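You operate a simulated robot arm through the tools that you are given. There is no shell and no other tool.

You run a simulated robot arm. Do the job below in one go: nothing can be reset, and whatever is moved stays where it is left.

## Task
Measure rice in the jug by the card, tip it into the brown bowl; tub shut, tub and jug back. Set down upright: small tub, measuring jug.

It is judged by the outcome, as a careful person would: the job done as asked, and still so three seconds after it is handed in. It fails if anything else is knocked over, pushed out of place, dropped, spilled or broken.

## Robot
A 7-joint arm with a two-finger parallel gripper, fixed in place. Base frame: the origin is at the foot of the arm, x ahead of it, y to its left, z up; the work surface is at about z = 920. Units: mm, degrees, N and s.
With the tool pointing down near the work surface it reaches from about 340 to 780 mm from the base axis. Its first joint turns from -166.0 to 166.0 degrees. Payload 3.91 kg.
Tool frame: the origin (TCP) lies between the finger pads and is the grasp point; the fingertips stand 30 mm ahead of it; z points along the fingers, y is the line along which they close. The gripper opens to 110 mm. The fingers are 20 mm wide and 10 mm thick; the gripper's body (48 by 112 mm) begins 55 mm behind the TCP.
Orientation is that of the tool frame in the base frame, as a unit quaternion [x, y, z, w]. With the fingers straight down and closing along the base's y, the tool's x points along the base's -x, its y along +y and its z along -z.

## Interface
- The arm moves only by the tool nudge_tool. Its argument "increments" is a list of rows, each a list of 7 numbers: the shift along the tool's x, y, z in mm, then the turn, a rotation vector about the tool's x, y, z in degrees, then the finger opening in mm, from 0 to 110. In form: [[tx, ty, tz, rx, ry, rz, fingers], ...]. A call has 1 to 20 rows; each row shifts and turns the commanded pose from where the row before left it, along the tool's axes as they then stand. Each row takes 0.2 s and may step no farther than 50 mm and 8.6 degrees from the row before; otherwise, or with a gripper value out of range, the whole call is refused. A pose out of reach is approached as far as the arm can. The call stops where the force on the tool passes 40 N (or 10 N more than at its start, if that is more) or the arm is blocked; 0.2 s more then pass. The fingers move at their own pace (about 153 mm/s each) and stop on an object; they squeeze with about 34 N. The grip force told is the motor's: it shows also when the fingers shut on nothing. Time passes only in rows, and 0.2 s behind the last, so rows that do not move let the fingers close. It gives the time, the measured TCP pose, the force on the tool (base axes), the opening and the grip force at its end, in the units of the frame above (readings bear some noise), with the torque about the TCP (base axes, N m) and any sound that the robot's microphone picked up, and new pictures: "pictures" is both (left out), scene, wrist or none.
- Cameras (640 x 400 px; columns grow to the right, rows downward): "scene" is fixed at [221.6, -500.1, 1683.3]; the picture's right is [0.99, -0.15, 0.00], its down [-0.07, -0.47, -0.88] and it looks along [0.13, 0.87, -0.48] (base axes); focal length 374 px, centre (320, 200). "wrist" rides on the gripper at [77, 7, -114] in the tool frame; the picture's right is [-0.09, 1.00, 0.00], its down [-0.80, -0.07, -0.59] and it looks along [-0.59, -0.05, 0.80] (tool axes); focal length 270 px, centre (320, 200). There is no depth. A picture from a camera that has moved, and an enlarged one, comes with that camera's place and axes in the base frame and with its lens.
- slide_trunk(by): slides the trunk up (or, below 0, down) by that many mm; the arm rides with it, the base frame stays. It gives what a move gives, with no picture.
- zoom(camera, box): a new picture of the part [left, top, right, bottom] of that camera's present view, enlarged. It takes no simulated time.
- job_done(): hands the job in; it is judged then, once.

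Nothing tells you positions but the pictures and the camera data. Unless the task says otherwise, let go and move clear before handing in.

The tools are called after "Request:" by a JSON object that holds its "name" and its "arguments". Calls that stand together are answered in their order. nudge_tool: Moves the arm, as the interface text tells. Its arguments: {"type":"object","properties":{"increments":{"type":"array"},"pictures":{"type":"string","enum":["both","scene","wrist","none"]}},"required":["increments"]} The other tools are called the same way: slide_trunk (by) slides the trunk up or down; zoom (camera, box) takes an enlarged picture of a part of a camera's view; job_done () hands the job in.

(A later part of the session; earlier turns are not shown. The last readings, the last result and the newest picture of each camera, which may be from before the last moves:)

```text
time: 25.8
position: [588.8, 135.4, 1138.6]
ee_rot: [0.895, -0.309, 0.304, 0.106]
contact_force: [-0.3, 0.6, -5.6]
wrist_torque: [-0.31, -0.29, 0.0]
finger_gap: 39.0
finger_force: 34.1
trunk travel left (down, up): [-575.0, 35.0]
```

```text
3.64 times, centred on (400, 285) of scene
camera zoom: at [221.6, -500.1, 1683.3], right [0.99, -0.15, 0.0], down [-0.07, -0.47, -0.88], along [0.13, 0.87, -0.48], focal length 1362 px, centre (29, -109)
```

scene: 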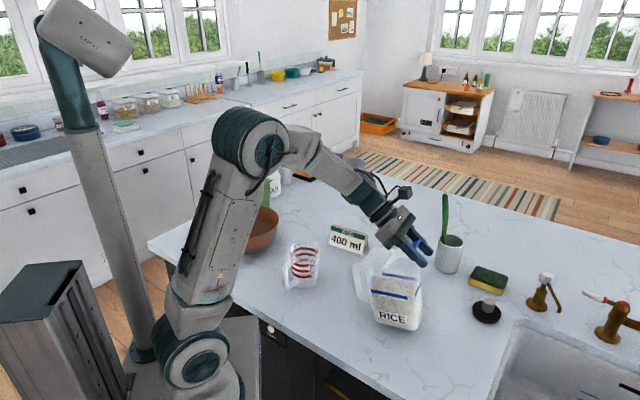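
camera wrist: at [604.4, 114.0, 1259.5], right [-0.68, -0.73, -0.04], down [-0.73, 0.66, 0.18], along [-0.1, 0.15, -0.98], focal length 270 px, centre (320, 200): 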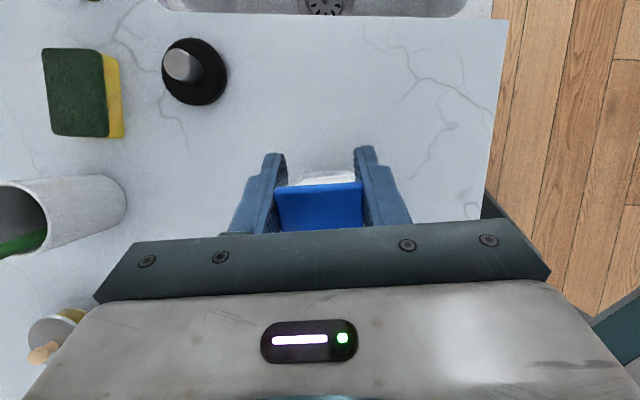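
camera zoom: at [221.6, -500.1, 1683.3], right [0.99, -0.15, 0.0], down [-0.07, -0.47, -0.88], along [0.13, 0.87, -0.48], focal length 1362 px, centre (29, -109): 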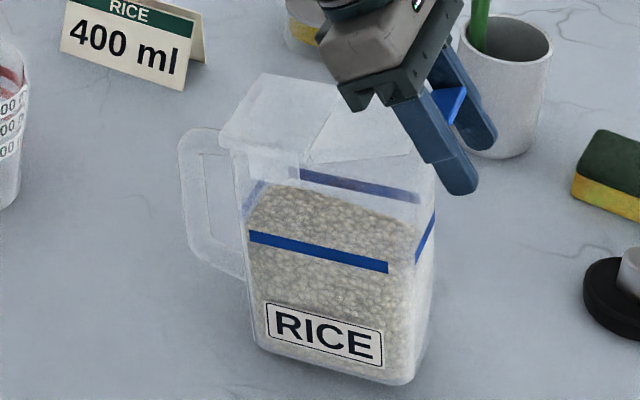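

The pinch over-constrains the flap. I'll release here and see whether the flap stays open, then push it from underneath.

Request:
{"name": "nudge_tool", "arguments": {"increments": [[0.8, 0, 2.5, 0, 0, 0, 36], [0, 0, 0, 0, 0, 0, 56], [0, 0, 0, 0, 0, 0, 66], [0, 0, 0, 0, 0, 0, 66]], "pictures": "both"}}

Request:
{"name": "zoom", "arguments": {"camera": "scene", "box": [340, 230, 460, 340]}}

```text
time: 26.8
position: [590.3, 134.7, 1137.3]
ee_rot: [0.895, -0.31, 0.304, 0.105]
contact_force: [1.0, 0.4, 0.4]
wrist_torque: [0.05, 0.0, -0.05]
finger_gap: 66.3
finger_force: 0.2
trunk travel left (down, up): [-575.0, 35.0]
camera wrist: at [579.5, 135.7, 1275.1], right [-0.67, -0.74, -0.05], down [-0.74, 0.67, -0.02], along [0.05, 0.03, -1.0], focal length 270 px, centre (320, 200)
```

scene: 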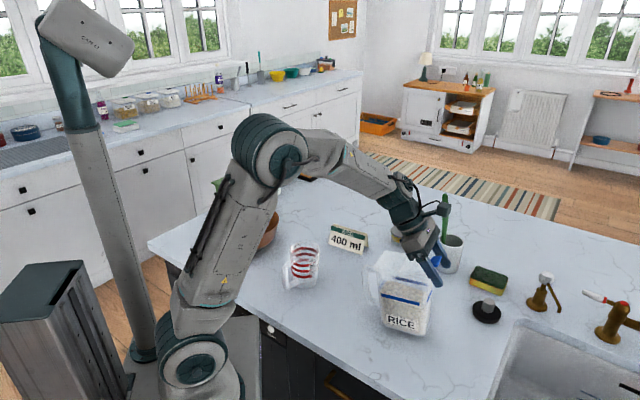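
wrist: 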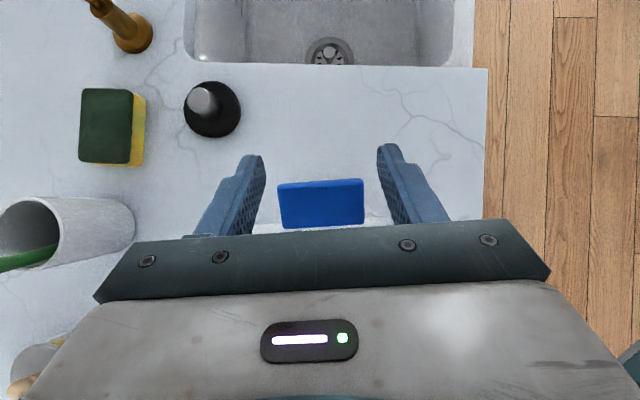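

```text
3.64 times, centred on (400, 285) of scene
camera zoom: at [221.6, -500.1, 1683.3], right [0.99, -0.15, 0.0], down [-0.07, -0.47, -0.88], along [0.13, 0.87, -0.48], focal length 1362 px, centre (29, -109)
```

zoom: 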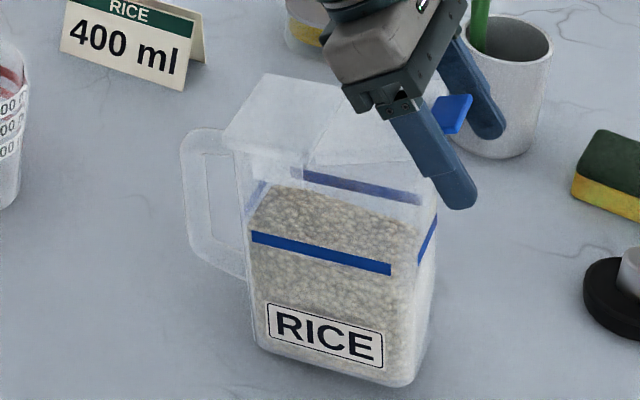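

The flap holds at roughly 27° by friction and the tub has settled flat. I'll back off and look down at the lid to fix the tub's new pose and the hinge line.

Request:
{"name": "nudge_tool", "arguments": {"increments": [[0, 0, -33, 0, 0, 0, 70], [0, 0, -33, 0, 0, 0, 70], [0, 0, -34, 0, 0, 0, 70], [0, 0, -10, 0, -7.5, 0, 70], [0, 0, -10, 0, -7.5, 0, 70], [0, 0, -10, 0, -7.5, 0, 70], [-10, 0, 0, 0, -7.5, 0, 110], [-10, 0, 0, 0, -7.5, 0, 110], [0, 0, 0, 0, 0, 0, 110]], "pictures": "both"}}

Request:
{"name": "zoom", "arguments": {"camera": "wrist", "box": [200, 0, 440, 200]}}

Request:
{"name": "zoom", "arguments": {"camera": "scene", "box": [340, 230, 460, 340]}}

```text
time: 28.8
position: [513.7, 195.0, 1240.4]
ee_rot: [0.945, -0.327, -0.001, -0.001]
contact_force: [0.1, 0.2, -0.6]
wrist_torque: [0.0, 0.01, -0.01]
finger_gap: 109.9
finger_force: 0.1
trunk travel left (down, up): [-575.0, 35.0]
camera wrist: at [569.4, 142.3, 1354.1], right [-0.68, -0.73, 0.0], down [-0.59, 0.55, 0.6], along [-0.43, 0.41, -0.8], focal length 270 px, centre (320, 200)
```

scene: 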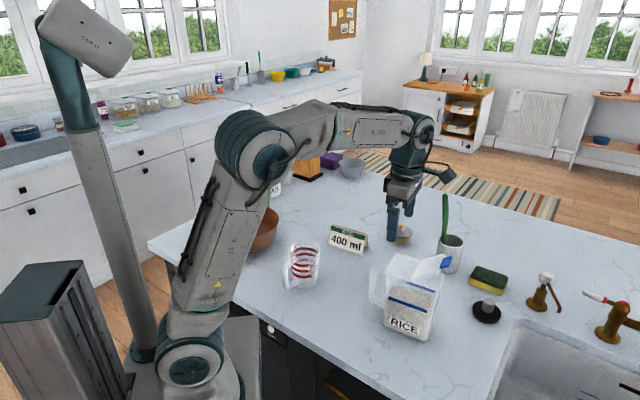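
wrist: 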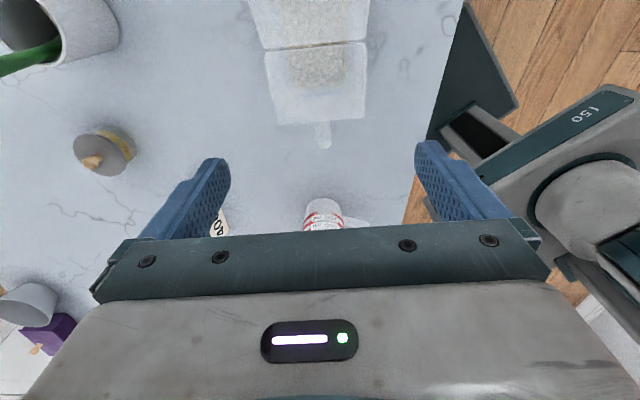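

```text
2.00 times, centred on (320, 100) of wrist
camera zoom: at [569.4, 142.3, 1354.1], right [-0.68, -0.73, 0.0], down [-0.59, 0.55, 0.6], along [-0.43, 0.41, -0.8], focal length 541 px, centre (320, 400)
```

zoom: 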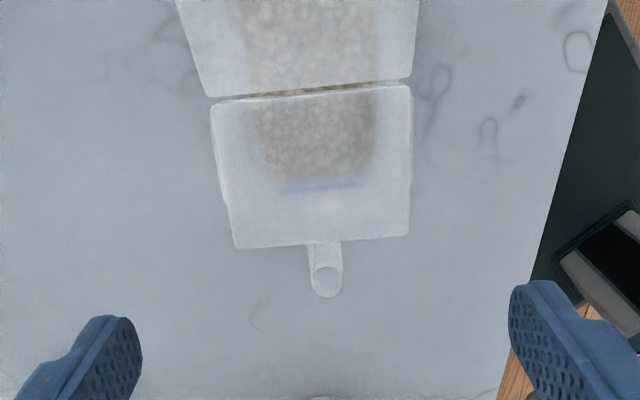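

```text
3.64 times, centred on (400, 285) of scene
camera zoom: at [221.6, -500.1, 1683.3], right [0.99, -0.15, 0.0], down [-0.07, -0.47, -0.88], along [0.13, 0.87, -0.48], focal length 1362 px, centre (29, -109)
```

zoom: 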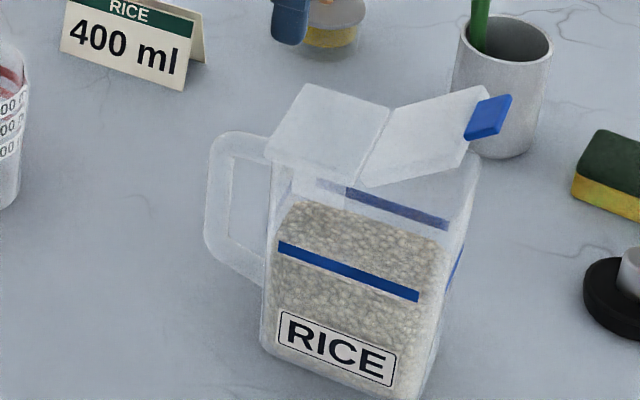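

The tub slid about 50 mm along +L to A'≈(478, 174), with no yaw. Its flap is open about 35°, leaving a mouth about 40 mm high, which is enough to pour through. I'll go behind the handle with the tool tilted 45°.

Request:
{"name": "nudge_tool", "arguments": {"increments": [[-31.5, 0, 0, 0, 0, 0, 80], [-31.5, 0, 0, 0, 0, 0, 60], [-31.5, 0, 0, 0, 0, 0, 50], [-31.5, 0, 0, 0, 0, 0, 50], [0, 0, 0, 0, 7.5, 0, 50], [0, 0, 0, 0, 7.5, 0, 50], [0, 0, 0, 0, 7.5, 0, 50], [0, 0, 0, 0, 7.5, 0, 50], [0, 0, 0, 0, 7.5, 0, 50], [0, 0, 0, 0, 7.5, 0, 50], [0, 0, 0, 0, 0, 0, 50]], "pictures": "both"}}

```text
time: 31.2
position: [417.6, 271.4, 1236.7]
ee_rot: [0.873, -0.302, 0.362, 0.125]
contact_force: [0.7, 0.2, 0.4]
wrist_torque: [-0.01, -0.01, 0.0]
finger_gap: 50.0
finger_force: 0.1
trunk travel left (down, up): [-575.0, 35.0]
camera wrist: at [391.0, 284.0, 1372.7], right [-0.66, -0.74, -0.06], down [-0.73, 0.67, -0.15], along [0.15, -0.05, -0.99], focal length 270 px, centre (320, 200)
```

scene: 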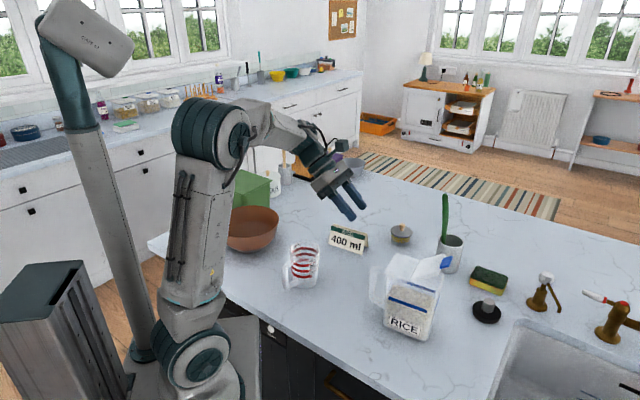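
wrist: 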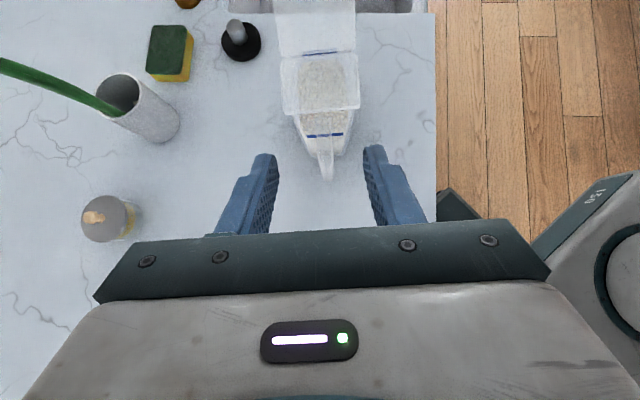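

Request:
{"name": "zoom", "arguments": {"camera": "wrist", "box": [260, 40, 400, 220]}}

```text
2.22 times, centred on (330, 130) of wrist
camera zoom: at [391.0, 284.0, 1372.7], right [-0.66, -0.74, -0.06], down [-0.73, 0.67, -0.15], along [0.15, -0.05, -0.99], focal length 601 px, centre (298, 356)
```

zoom: 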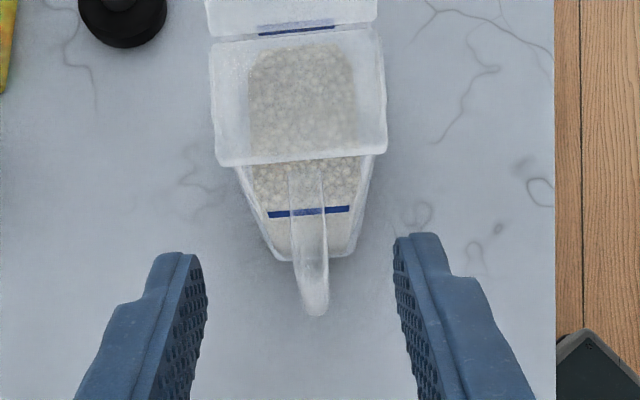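

The handle position matches my model. I'll move to 60 mm short of the grasp along the approach line.

Request:
{"name": "nudge_tool", "arguments": {"increments": [[-20.7, -0.3, 32, 0, 0, 0, 50], [-20.7, -0.3, 32, 0, 0, 0, 50], [-20.7, -0.3, 32, 0, 0, 0, 50], [-20.7, -0.3, 32, 0, 0, 0, 50], [0, 0, 0, 0, 0, 0, 50]], "pictures": "both"}}

Request:
{"name": "zoom", "arguments": {"camera": "scene", "box": [330, 210, 450, 340]}}

Request:
{"name": "zoom", "arguments": {"camera": "wrist", "box": [240, 80, 400, 240]}}

```text
time: 32.4
position: [441.4, 255.1, 1088.0]
ee_rot: [0.873, -0.303, 0.361, 0.125]
contact_force: [-1.1, 0.4, -0.1]
wrist_torque: [0.01, -0.03, -0.02]
finger_gap: 49.9
finger_force: 0.1
trunk travel left (down, up): [-575.0, 35.0]
camera wrist: at [416.0, 266.9, 1223.2], right [-0.66, -0.74, -0.06], down [-0.73, 0.67, -0.15], along [0.15, -0.05, -0.99], focal length 270 px, centre (320, 200)
```

scene: 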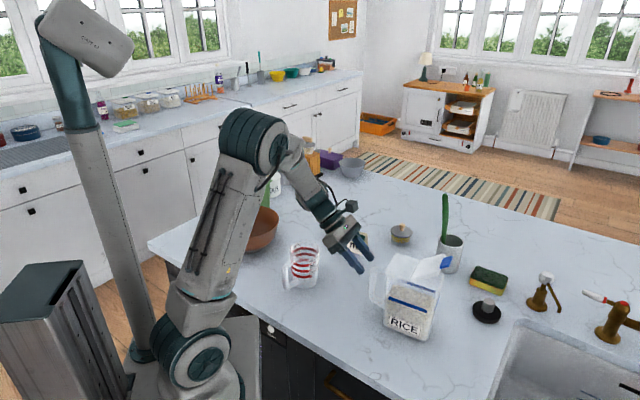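
wrist: 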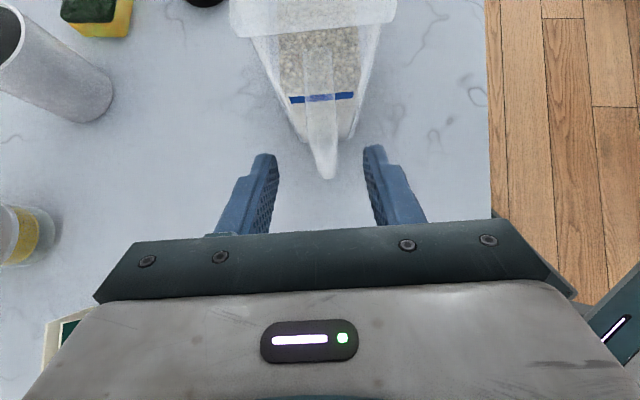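

```text
3.08 times, centred on (390, 275) of scene
camera zoom: at [221.6, -500.1, 1683.3], right [0.99, -0.15, 0.0], down [-0.07, -0.47, -0.88], along [0.13, 0.87, -0.48], focal length 1152 px, centre (105, -31)
```

zoom: 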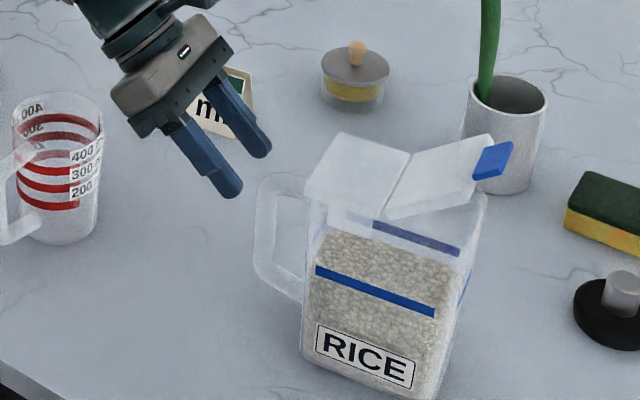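

```text
2.50 times, centred on (320, 160) of wrist
camera zoom: at [416.0, 266.9, 1223.2], right [-0.66, -0.74, -0.06], down [-0.73, 0.67, -0.15], along [0.15, -0.05, -0.99], focal length 676 px, centre (320, 300)
```

zoom: 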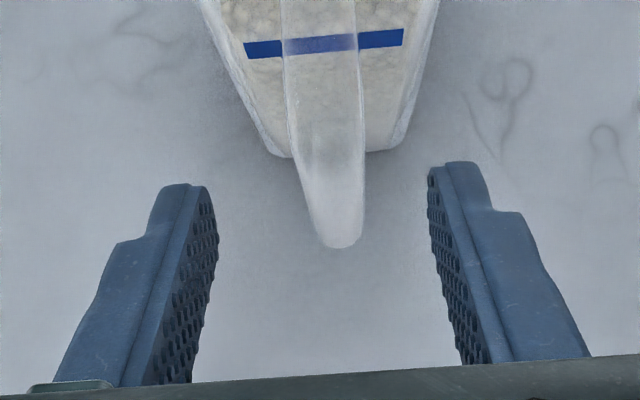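

The handle is centred between the fingers. I'll advance onto it.

Request:
{"name": "nudge_tool", "arguments": {"increments": [[0, 0, 15, 0, 0, 0, 50], [0, 0, 15, 0, 0, 0, 50], [0, 0, 12, 0, 0, 0, 50], [0, 0, 8, 0, 0, 0, 50], [0, 0, 5, 0, 0, 0, 50], [0, 0, 0, 0, 0, 0, 50]], "pictures": "both"}}

Request:
{"name": "zoom", "arguments": {"camera": "scene", "box": [330, 210, 450, 340]}}

Request:
{"name": "zoom", "arguments": {"camera": "wrist", "box": [240, 80, 400, 240]}}

```text
time: 33.8
position: [472.5, 228.4, 1052.0]
ee_rot: [0.873, -0.302, 0.362, 0.125]
contact_force: [-0.4, 0.5, 0.2]
wrist_torque: [0.03, -0.01, 0.02]
finger_gap: 50.3
finger_force: 0.1
trunk travel left (down, up): [-575.0, 35.0]
camera wrist: at [447.2, 240.6, 1186.5], right [-0.67, -0.74, -0.06], down [-0.73, 0.67, -0.15], along [0.15, -0.05, -0.99], focal length 270 px, centre (320, 200)
```

scene: 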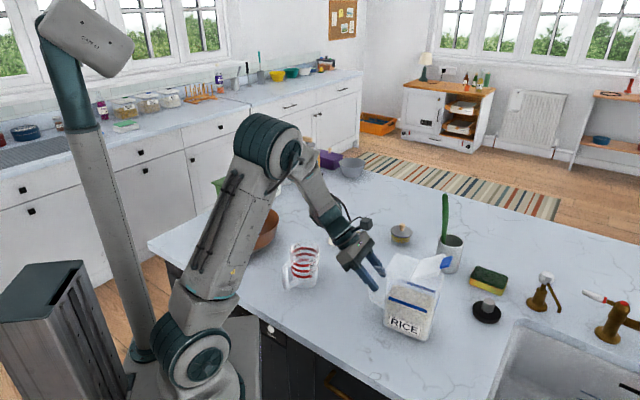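
wrist: 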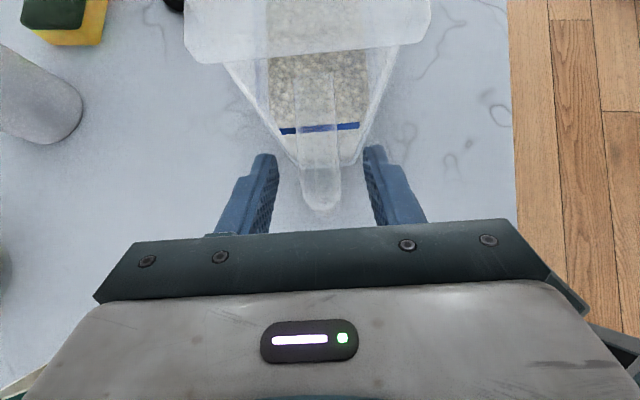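

```text
3.08 times, centred on (390, 275) of scene
camera zoom: at [221.6, -500.1, 1683.3], right [0.99, -0.15, 0.0], down [-0.07, -0.47, -0.88], along [0.13, 0.87, -0.48], focal length 1152 px, centre (105, -31)
```

zoom: 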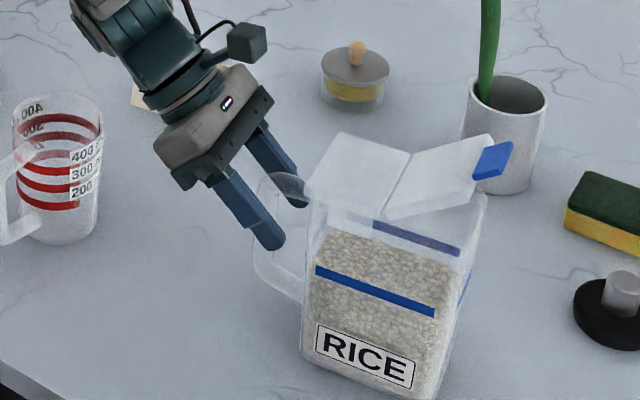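

```text
2.50 times, centred on (320, 160) of wrist
camera zoom: at [447.2, 240.6, 1186.5], right [-0.67, -0.74, -0.06], down [-0.73, 0.67, -0.15], along [0.15, -0.05, -0.99], focal length 676 px, centre (320, 300)
```

zoom: 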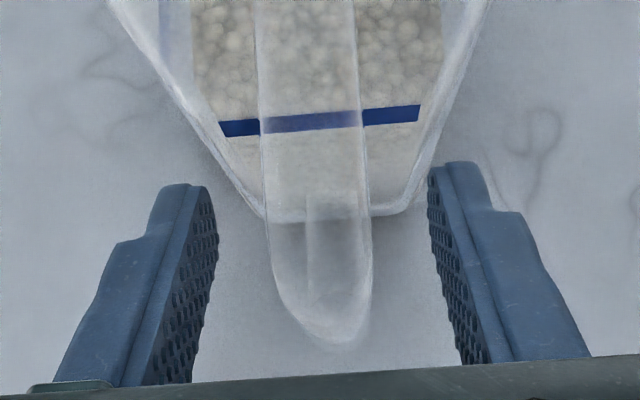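

Request:
{"name": "nudge_tool", "arguments": {"increments": [[0, 0, 4, 0, 0, 0, 50], [0, 0, 3, 0, 0, 0, 50], [0, 0, 0, 0, 0, 0, 30], [0, 0, 0, 0, 0, 0, 12], [0, 0, 0, 0, 0, 0, 12], [0, 0, 0, 0, 0, 0, 12]], "pictures": "wrist"}}

Request:
{"name": "zoom", "arguments": {"camera": "scene", "box": [330, 210, 450, 340]}}

```text
time: 35.2
position: [475.5, 225.3, 1044.9]
ee_rot: [0.873, -0.302, 0.362, 0.126]
contact_force: [0.1, 0.1, -0.8]
wrist_torque: [-0.08, -0.11, 0.03]
finger_gap: 18.6
finger_force: 33.9
trunk travel left (down, up): [-575.0, 35.0]
camera wrist: at [450.8, 237.9, 1181.0], right [-0.66, -0.74, -0.06], down [-0.73, 0.67, -0.15], along [0.15, -0.05, -0.99], focal length 270 px, centre (320, 200)
```

wrist: 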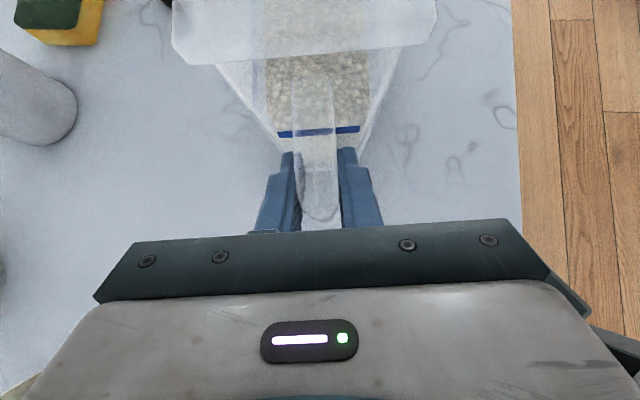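

```text
3.08 times, centred on (390, 275) of scene
camera zoom: at [221.6, -500.1, 1683.3], right [0.99, -0.15, 0.0], down [-0.07, -0.47, -0.88], along [0.13, 0.87, -0.48], focal length 1152 px, centre (105, -31)
```

zoom: 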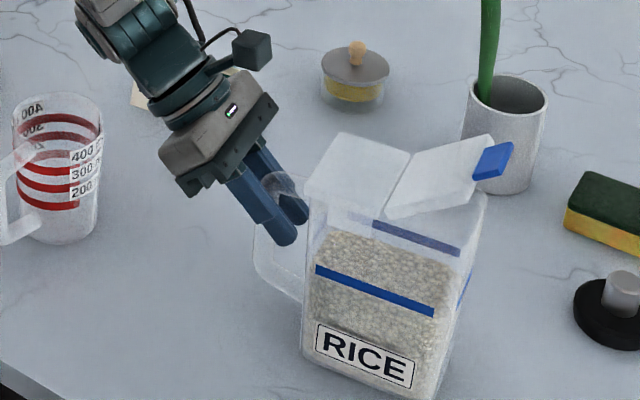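

The handle is held with an 18.6 mm gap. I'll lift a little and check for droop.

Request:
{"name": "nudge_tool", "arguments": {"increments": [[3.5, 0, -3.5, 0, 0, 0, 12], [3.5, 0, -3.5, 0, 0, 0, 12], [3.5, 0, -3.5, 0, 0, 0, 12], [3.5, 0, -3.5, 0, 0, 0, 12], [0, 0, 0, 0, 0, 0, 12]], "pictures": "both"}}

Request:
{"name": "zoom", "arguments": {"camera": "scene", "box": [330, 210, 450, 340]}}

```text
time: 36.4
position: [476.1, 224.4, 1066.4]
ee_rot: [0.873, -0.302, 0.362, 0.125]
contact_force: [0.1, -0.6, -6.9]
wrist_torque: [0.3, 0.44, 0.0]
finger_gap: 18.7
finger_force: 34.0
trunk travel left (down, up): [-575.0, 35.0]
camera wrist: at [451.4, 237.3, 1201.5], right [-0.67, -0.74, -0.06], down [-0.73, 0.67, -0.15], along [0.15, -0.05, -0.99], focal length 270 px, centre (320, 200)
```

scene: 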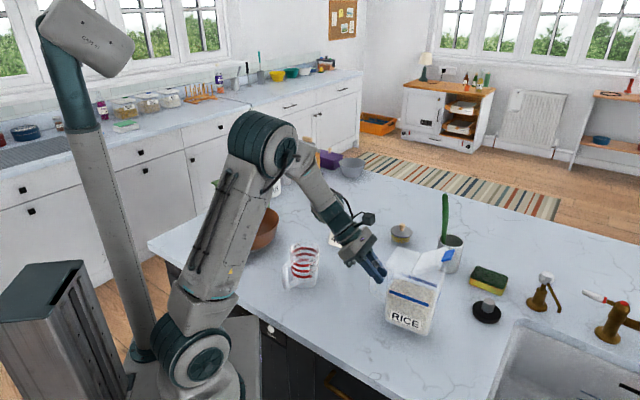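
wrist: 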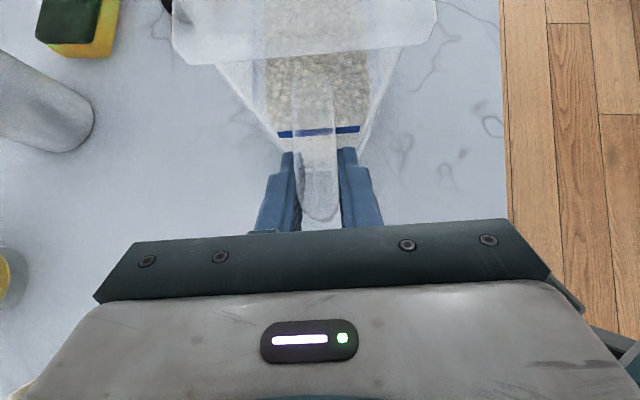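

```text
3.08 times, centred on (390, 275) of scene
camera zoom: at [221.6, -500.1, 1683.3], right [0.99, -0.15, 0.0], down [-0.07, -0.47, -0.88], along [0.13, 0.87, -0.48], focal length 1152 px, centre (105, -31)
```

zoom: 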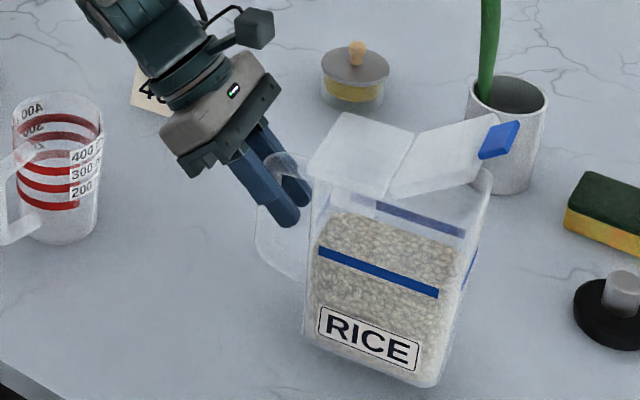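

The lift shows no droop and a load of about 6.9 N. I refine the jug to (309.5, 377) with its rim at z≈1042. I'll raise the tub and carry it behind and above the jug with the spout toward it.

Request:
{"name": "nudge_tool", "arguments": {"increments": [[24.6, 0, -24.6, 0, 0, 0, 12], [24.6, 0, -24.6, 0, 0, 0, 12], [24.6, 0, -24.6, 0, 0, 0, 12], [24.6, 0, -24.6, 0, 0, 0, 12], [24.6, 0, -24.6, 0, 0, 0, 12], [-25.3, -1.3, -25.3, 0, 0, 0, 12], [-25.3, -1.3, -25.3, 0, 0, 0, 12], [-25.3, -1.3, -25.3, 0, 0, 0, 12], [-25.3, -1.3, -25.3, 0, 0, 0, 12], [-25.3, -1.3, -25.3, 0, 0, 0, 12], [-25.3, -1.3, -25.3, 0, 0, 0, 12], [-25.3, -1.3, -25.3, 0, 0, 0, 12], [-25.3, -1.3, -25.3, 0, 0, 0, 12], [-25.3, -1.3, -25.3, 0, 0, 0, 12], [-25.3, -1.3, -25.3, 0, 0, 0, 12], [-25.3, -1.4, -25.3, 0, 0, 0, 12], [0, 0, 0, 0, 0, 0, 12]], "pictures": "both"}}

Request:
{"name": "zoom", "arguments": {"camera": "scene", "box": [200, 130, 380, 310]}}

```text
time: 40.0
position: [175.6, 480.5, 1236.4]
ee_rot: [0.873, -0.302, 0.362, 0.126]
contact_force: [-0.3, -0.9, -6.3]
wrist_torque: [0.3, 0.41, -0.03]
finger_gap: 18.9
finger_force: 33.7
trunk travel left (down, up): [-575.0, 35.0]
camera wrist: at [151.3, 493.9, 1371.7], right [-0.67, -0.74, -0.06], down [-0.73, 0.67, -0.15], along [0.15, -0.05, -0.99], focal length 270 px, centre (320, 200)
```

scene: 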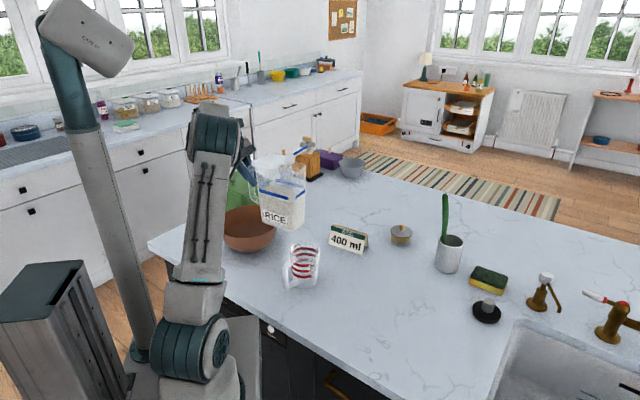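
wrist: 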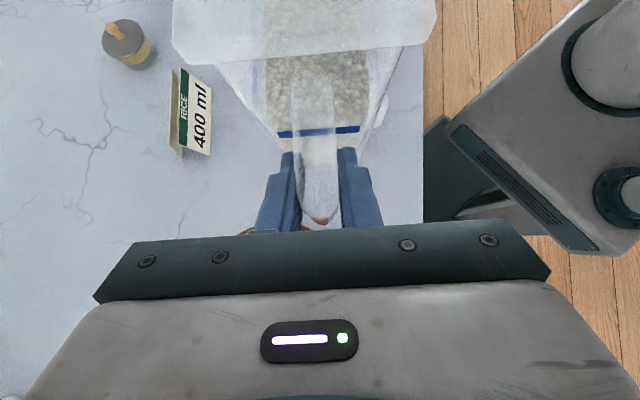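

```text
2.22 times, centred on (290, 220) of scene
camera zoom: at [221.6, -500.1, 1683.3], right [0.99, -0.15, 0.0], down [-0.07, -0.47, -0.88], along [0.13, 0.87, -0.48], focal length 832 px, centre (387, 156)
```

zoom: 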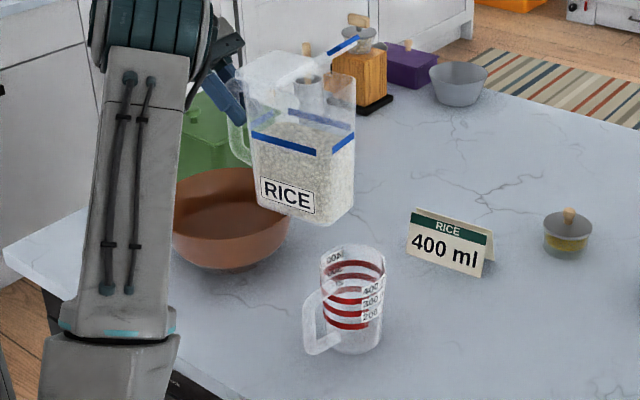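

The tub is behind the jug with the spout over it. I'll tilt the first 45° about the lip while lowering; no rice should flow yet.

Request:
{"name": "nudge_tool", "arguments": {"increments": [[-7.3, 0, -0.6, 0, -7.5, 0, 12], [-4.9, 0, 1.5, 0, -7.5, 0, 12], [-2.2, 0, 3.4, 0, -7.5, 0, 12], [0.8, 0, 4.8, 0, -7.5, 0, 12], [3.8, 0, 5.9, 0, -7.5, 0, 12], [0, 0, 0, 0, 0, 0, 12]], "pictures": "both"}}

Request:
{"name": "zoom", "arguments": {"camera": "scene", "box": [200, 130, 380, 310]}}

```text
time: 41.4
position: [174.5, 480.0, 1217.7]
ee_rot: [0.943, -0.326, 0.061, 0.021]
contact_force: [-0.1, 0.2, -6.9]
wrist_torque: [0.19, 0.22, 0.0]
finger_gap: 18.6
finger_force: 33.5
trunk travel left (down, up): [-575.0, 35.0]
camera wrist: at [218.2, 438.6, 1340.7], right [-0.68, -0.73, -0.01], down [-0.64, 0.59, 0.49], along [-0.35, 0.34, -0.87], focal length 270 px, centre (320, 200)
```

scene: 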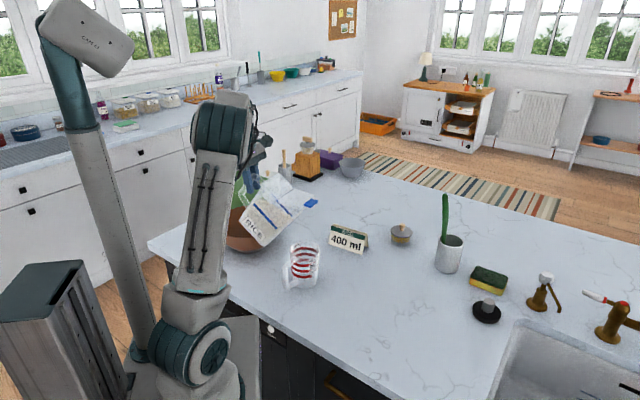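
wrist: 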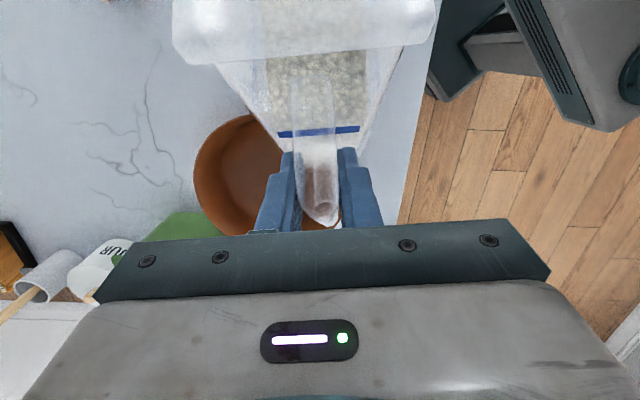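

```text
2.22 times, centred on (290, 220) of scene
camera zoom: at [221.6, -500.1, 1683.3], right [0.99, -0.15, 0.0], down [-0.07, -0.47, -0.88], along [0.13, 0.87, -0.48], focal length 832 px, centre (387, 156)
```

zoom: 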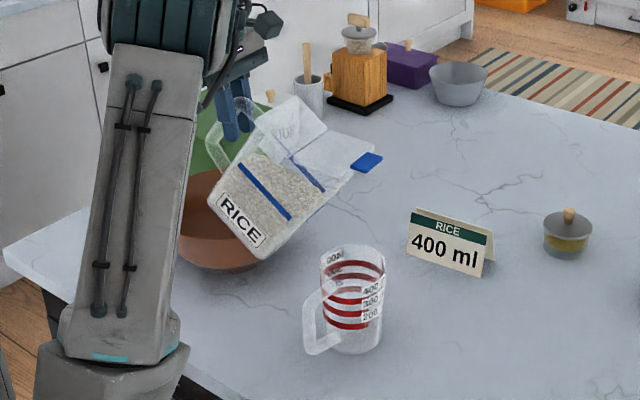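

The tub tilts cleanly with no slip in the grip. I'll go on to 60°.

Request:
{"name": "nudge_tool", "arguments": {"increments": [[3.5, 0, 3.3, 0, -3.75, 0, 12], [3.6, 0, 3.2, 0, -3.75, 0, 12], [5.1, 0, 0.9, 0, -3.75, 0, 12], [5.2, 0, 0.8, 0, -3.75, 0, 12], [5.8, 0, -4.2, 0, -3.75, 0, 12], [5.8, 0, -4.2, 0, -3.75, 0, 12], [0, 0, 0, 0, 0, 0, 12]], "pictures": "both"}}

Request:
{"name": "zoom", "arguments": {"camera": "scene", "box": [200, 130, 380, 310]}}

```text
time: 43.0
position: [198.9, 462.9, 1215.3]
ee_rot: [0.937, -0.324, -0.123, -0.043]
contact_force: [-0.5, -0.6, -7.1]
wrist_torque: [0.1, 0.1, 0.0]
finger_gap: 18.6
finger_force: 34.2
trunk travel left (down, up): [-575.0, 35.0]
camera wrist: at [276.6, 393.5, 1306.4], right [-0.68, -0.73, 0.02], down [-0.44, 0.44, 0.78], along [-0.58, 0.52, -0.62], focal length 270 px, centre (320, 200)
```

scene: 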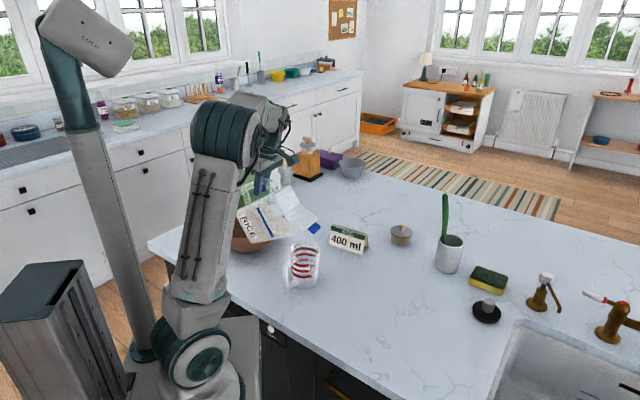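
wrist: 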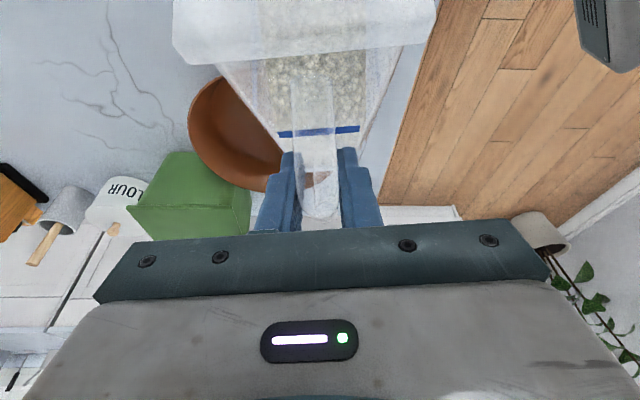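

```text
2.22 times, centred on (290, 220) of scene
camera zoom: at [221.6, -500.1, 1683.3], right [0.99, -0.15, 0.0], down [-0.07, -0.47, -0.88], along [0.13, 0.87, -0.48], focal length 832 px, centre (387, 156)
```

zoom: 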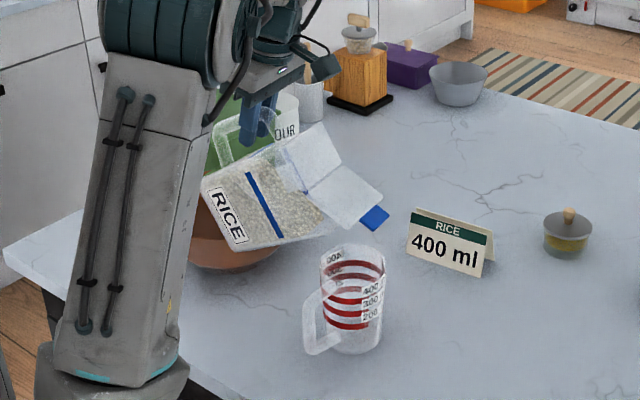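

At 60° the rice has shifted toward the lip. I'll continue in small steps and watch the lip and the jug.

Request:
{"name": "nudge_tool", "arguments": {"increments": [[4.5, 0, -1.4, 0, -2.5, 0, 12], [4.5, 0, -1.4, 0, -2.5, 0, 12], [0, 0, 0, 0, 0, 0, 12]], "pictures": "none"}}

Request:
{"name": "zoom", "arguments": {"camera": "scene", "box": [250, 170, 340, 300]}}

Request:
{"name": "zoom", "arguments": {"camera": "wrist", "box": [160, 0, 460, 200]}}

```text
time: 43.8
position: [207.6, 454.8, 1217.1]
ee_rot: [0.931, -0.322, -0.164, -0.056]
contact_force: [-1.1, -0.7, -6.5]
wrist_torque: [0.07, 0.05, 0.03]
finger_gap: 18.7
finger_force: 33.8
trunk travel left (down, up): [-575.0, 35.0]
```

```text
3.08 times, centred on (295, 235) of scene
camera zoom: at [221.6, -500.1, 1683.3], right [0.99, -0.15, 0.0], down [-0.07, -0.47, -0.88], along [0.13, 0.87, -0.48], focal length 1152 px, centre (397, 92)
```

zoom: 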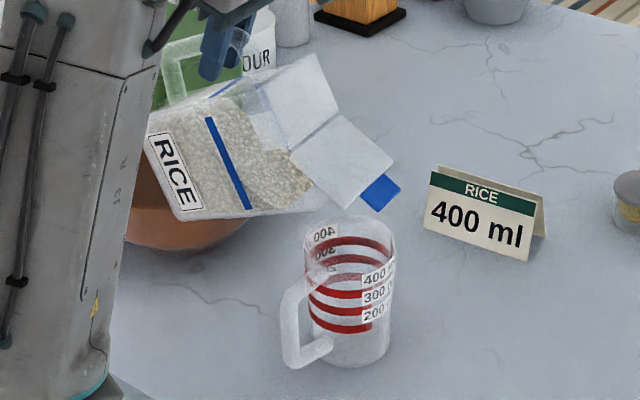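

```text
2.00 times, centred on (310, 100) of wrist
camera zoom: at [289.4, 382.7, 1297.6], right [-0.68, -0.73, 0.03], down [-0.39, 0.4, 0.83], along [-0.62, 0.56, -0.55], focal length 541 px, centre (340, 400)
```

zoom: 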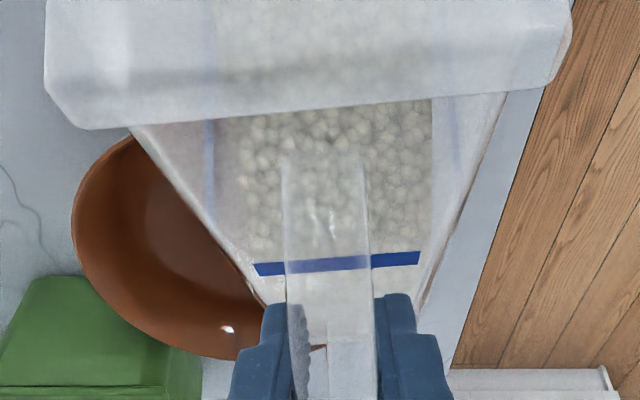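

Request:
{"name": "nudge_tool", "arguments": {"increments": [[4.5, 0, -1.6, 0, -2.5, 0, 12], [4.5, 0, -1.6, 0, -2.5, 0, 12], [0, 0, 0, 0, 0, 0, 12], [0, 0, 0, 0, 0, 0, 12]], "pictures": "none"}}

Request:
{"name": "zoom", "arguments": {"camera": "scene", "box": [250, 170, 340, 300]}}

```text
time: 44.8
position: [213.2, 450.4, 1216.4]
ee_rot: [0.923, -0.319, -0.204, -0.071]
contact_force: [0.0, 0.4, -6.0]
wrist_torque: [0.02, 0.02, 0.01]
finger_gap: 18.9
finger_force: 33.8
trunk travel left (down, up): [-575.0, 35.0]
```

```text
3.08 times, centred on (295, 235) of scene
camera zoom: at [221.6, -500.1, 1683.3], right [0.99, -0.15, 0.0], down [-0.07, -0.47, -0.88], along [0.13, 0.87, -0.48], focal length 1152 px, centre (397, 92)
```

zoom: 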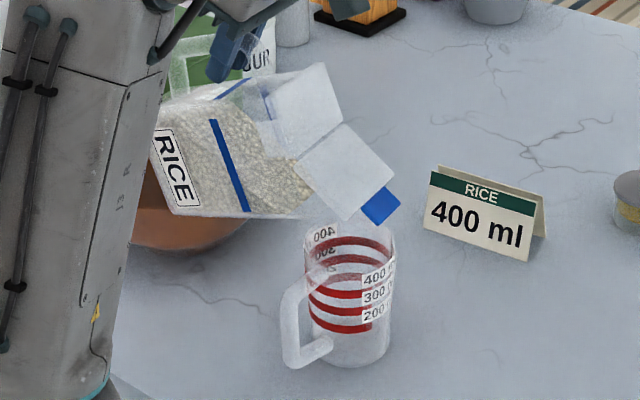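

Request:
{"name": "nudge_tool", "arguments": {"increments": [[4.7, 0, -3.1, 0, -2.5, 0, 12], [4.7, 0, -3.1, 0, -2.5, 0, 12], [0, 0, 0, 0, 0, 0, 12], [0, 0, 0, 0, 0, 0, 12]], "pictures": "none"}}

Request:
{"name": "zoom", "arguments": {"camera": "scene", "box": [250, 170, 340, 300]}}

Request:
{"name": "zoom", "arguments": {"camera": "wrist", "box": [160, 0, 460, 200]}}

```text
time: 45.8
position: [223.3, 442.8, 1216.7]
ee_rot: [0.913, -0.316, -0.244, -0.085]
contact_force: [0.5, 0.4, -6.9]
wrist_torque: [0.0, -0.02, 0.0]
finger_gap: 18.6
finger_force: 34.8
trunk travel left (down, up): [-575.0, 35.0]
```

```text
3.08 times, centred on (295, 235) of scene
camera zoom: at [221.6, -500.1, 1683.3], right [0.99, -0.15, 0.0], down [-0.07, -0.47, -0.88], along [0.13, 0.87, -0.48], focal length 1152 px, centre (397, 92)
```

zoom: 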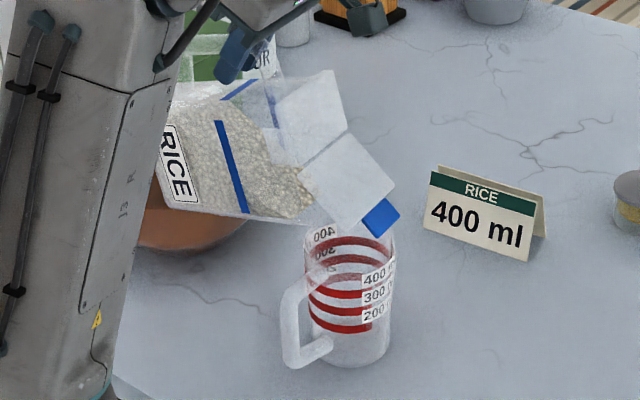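

```text
2.00 times, centred on (310, 100) of wrist
camera zoom: at [315.9, 362.3, 1277.0], right [-0.68, -0.74, 0.04], down [-0.27, 0.3, 0.92], along [-0.69, 0.61, -0.4], focal length 541 px, centre (340, 400)
```

zoom: 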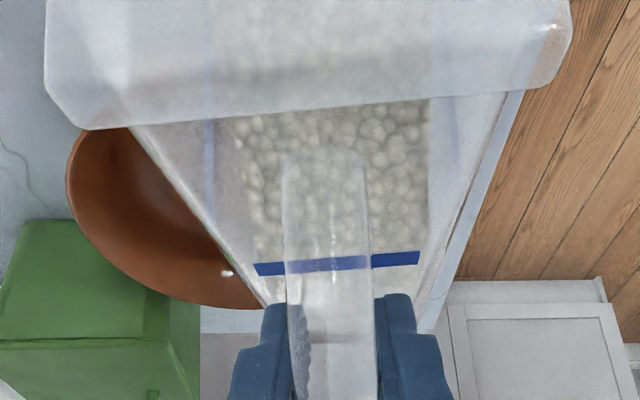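

No flow yet at 75°, with the lip at z≈1084 over the jug's rear half. I'll keep rotating about the lip in 2.5° steps.

Request:
{"name": "nudge_tool", "arguments": {"increments": [[3.2, 0, -6.2, 0, -2.5, 0, 12], [0, 0, 0, 0, 0, 0, 12], [0, 0, 0, 0, 0, 0, 12]], "pictures": "none"}}

Request:
{"name": "zoom", "arguments": {"camera": "scene", "box": [270, 200, 330, 295]}}

Request:
{"name": "nudge_tool", "arguments": {"increments": [[3.2, 0, -6.2, 0, -2.5, 0, 12], [0, 0, 0, 0, 0, 0, 12], [0, 0, 0, 0, 0, 0, 12]], "pictures": "none"}}

Request:
{"name": "zoom", "arguments": {"camera": "scene", "box": [270, 200, 330, 295]}}

```text
time: 46.6
position: [227.1, 438.9, 1220.0]
ee_rot: [0.907, -0.314, -0.265, -0.091]
contact_force: [-0.9, 0.3, -6.0]
wrist_torque: [-0.02, -0.04, 0.03]
finger_gap: 18.7
finger_force: 33.6
trunk travel left (down, up): [-575.0, 35.0]
```

```text
4.21 times, centred on (300, 248) of scene
camera zoom: at [221.6, -500.1, 1683.3], right [0.99, -0.15, 0.0], down [-0.07, -0.47, -0.88], along [0.13, 0.87, -0.48], focal length 1577 px, centre (404, 0)
```

zoom: 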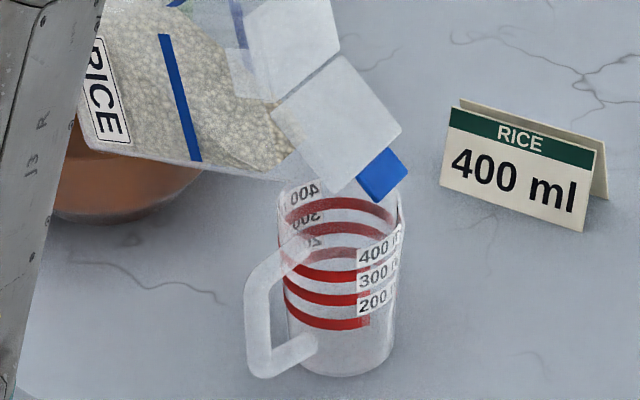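

```text
time: 47.4
position: [231.4, 436.7, 1223.7]
ee_rot: [0.901, -0.312, -0.284, -0.099]
contact_force: [0.4, 0.4, -6.9]
wrist_torque: [-0.01, -0.01, -0.01]
finger_gap: 18.7
finger_force: 34.3
trunk travel left (down, up): [-575.0, 35.0]
```

```text
4.21 times, centred on (300, 248) of scene
camera zoom: at [221.6, -500.1, 1683.3], right [0.99, -0.15, 0.0], down [-0.07, -0.47, -0.88], along [0.13, 0.87, -0.48], focal length 1577 px, centre (404, 0)
```

zoom: 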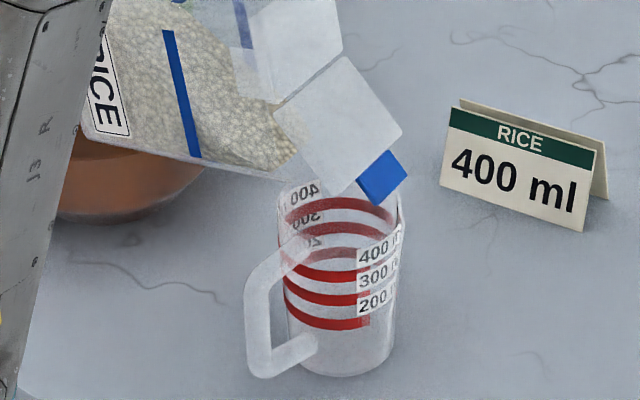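

Request:
{"name": "nudge_tool", "arguments": {"increments": [[5.5, 0, 3.5, 0, 0, 0, 12], [5.5, 0, 3.5, 0, 0, 0, 12], [3.2, 0, -6.2, 0, -2.5, 0, 12], [0, 0, 0, 0, 0, 0, 12], [0, 0, 0, 0, 0, 0, 12]], "pictures": "none"}}

Request:
{"name": "zoom", "arguments": {"camera": "scene", "box": [270, 200, 330, 295]}}

Request:
{"name": "nudge_tool", "arguments": {"increments": [[3.2, 0, -6.2, 0, -2.5, 0, 12], [0, 0, 0, 0, 0, 0, 12], [0, 0, 0, 0, 0, 0, 12]], "pictures": "none"}}

Request:
{"name": "zoom", "arguments": {"camera": "scene", "box": [270, 200, 330, 295]}}

```text
time: 48.6
position: [241.9, 429.4, 1215.4]
ee_rot: [0.895, -0.31, -0.304, -0.105]
contact_force: [0.5, 0.4, -6.8]
wrist_torque: [-0.07, -0.08, 0.02]
finger_gap: 18.9
finger_force: 33.9
trunk travel left (down, up): [-575.0, 35.0]
```

```text
4.21 times, centred on (300, 248) of scene
camera zoom: at [221.6, -500.1, 1683.3], right [0.99, -0.15, 0.0], down [-0.07, -0.47, -0.88], along [0.13, 0.87, -0.48], focal length 1577 px, centre (404, 0)
```

zoom: 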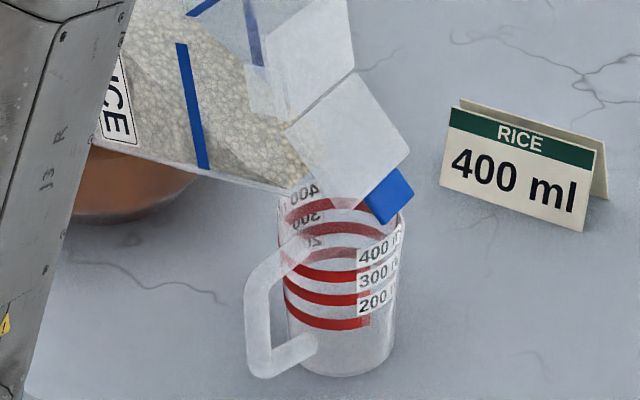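

```text
time: 49.4
position: [246.1, 425.5, 1218.5]
ee_rot: [0.888, -0.308, -0.323, -0.112]
contact_force: [-0.5, -0.6, -6.4]
wrist_torque: [-0.04, -0.1, -0.01]
finger_gap: 18.8
finger_force: 34.3
trunk travel left (down, up): [-575.0, 35.0]
```

```text
4.21 times, centred on (300, 248) of scene
camera zoom: at [221.6, -500.1, 1683.3], right [0.99, -0.15, 0.0], down [-0.07, -0.47, -0.88], along [0.13, 0.87, -0.48], focal length 1577 px, centre (404, 0)
```

zoom: 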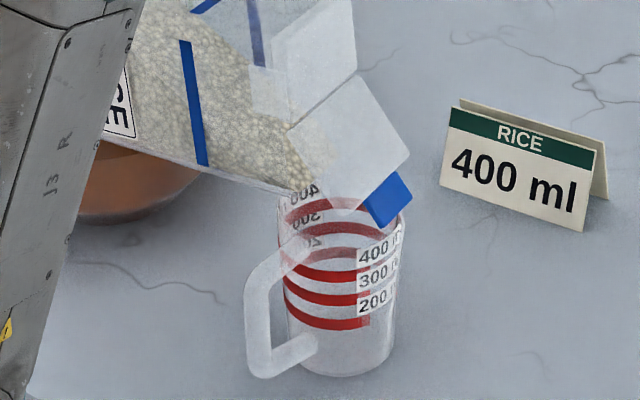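

Request:
{"name": "nudge_tool", "arguments": {"increments": [[3.2, 0, -6.2, 0, -2.5, 0, 12], [0, 0, 0, 0, 0, 0, 12], [0, 0, 0, 0, 0, 0, 12]], "pictures": "none"}}

Request:
{"name": "zoom", "arguments": {"camera": "scene", "box": [270, 200, 330, 295]}}

Request:
{"name": "nudge_tool", "arguments": {"increments": [[3.2, 0, -6.2, 0, -2.5, 0, 12], [0, 0, 0, 0, 0, 0, 12], [0, 0, 0, 0, 0, 0, 12]], "pictures": "wrist"}}

Request:
{"name": "zoom", "arguments": {"camera": "scene", "box": [270, 200, 330, 295]}}

```text
time: 50.2
position: [251.4, 420.5, 1220.7]
ee_rot: [0.881, -0.305, -0.343, -0.118]
contact_force: [0.1, 0.1, -6.4]
wrist_torque: [-0.08, -0.12, 0.0]
finger_gap: 18.8
finger_force: 33.8
trunk travel left (down, up): [-575.0, 35.0]
```

```text
4.21 times, centred on (300, 248) of scene
camera zoom: at [221.6, -500.1, 1683.3], right [0.99, -0.15, 0.0], down [-0.07, -0.47, -0.88], along [0.13, 0.87, -0.48], focal length 1577 px, centre (404, 0)
```

zoom: 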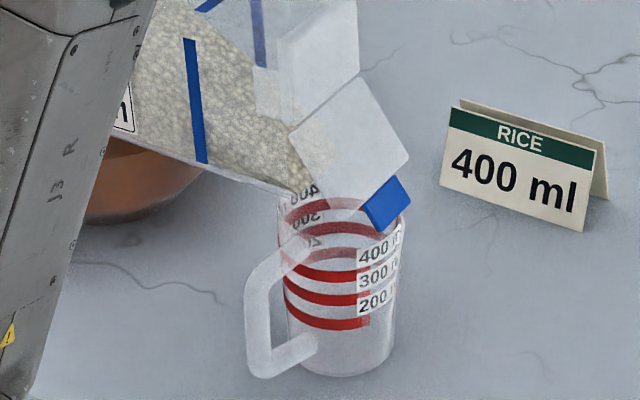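

```text
time: 51.0
position: [256.4, 416.5, 1222.7]
ee_rot: [0.873, -0.302, -0.362, -0.126]
contact_force: [-0.1, -0.1, -6.9]
wrist_torque: [-0.1, -0.11, 0.01]
finger_gap: 18.9
finger_force: 34.1
trunk travel left (down, up): [-575.0, 35.0]
camera wrist: at [357.8, 328.8, 1249.4], right [-0.66, -0.74, 0.06], down [-0.07, 0.15, 0.99], along [-0.74, 0.65, -0.15], focal length 270 px, centre (320, 200)
```

wrist: 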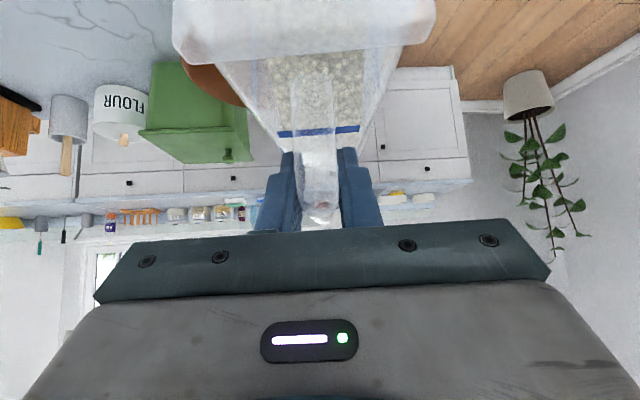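

```text
4.21 times, centred on (300, 248) of scene
camera zoom: at [221.6, -500.1, 1683.3], right [0.99, -0.15, 0.0], down [-0.07, -0.47, -0.88], along [0.13, 0.87, -0.48], focal length 1577 px, centre (404, 0)
```

zoom: 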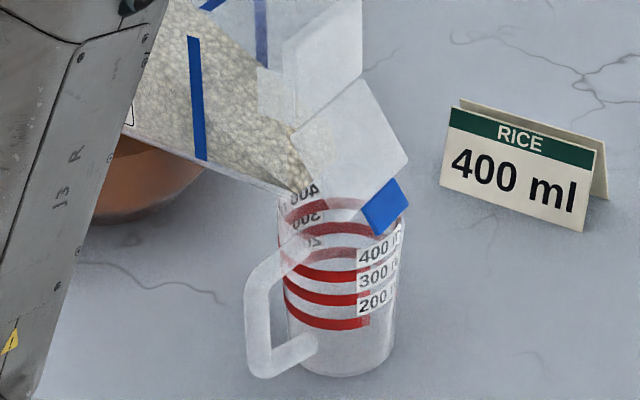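

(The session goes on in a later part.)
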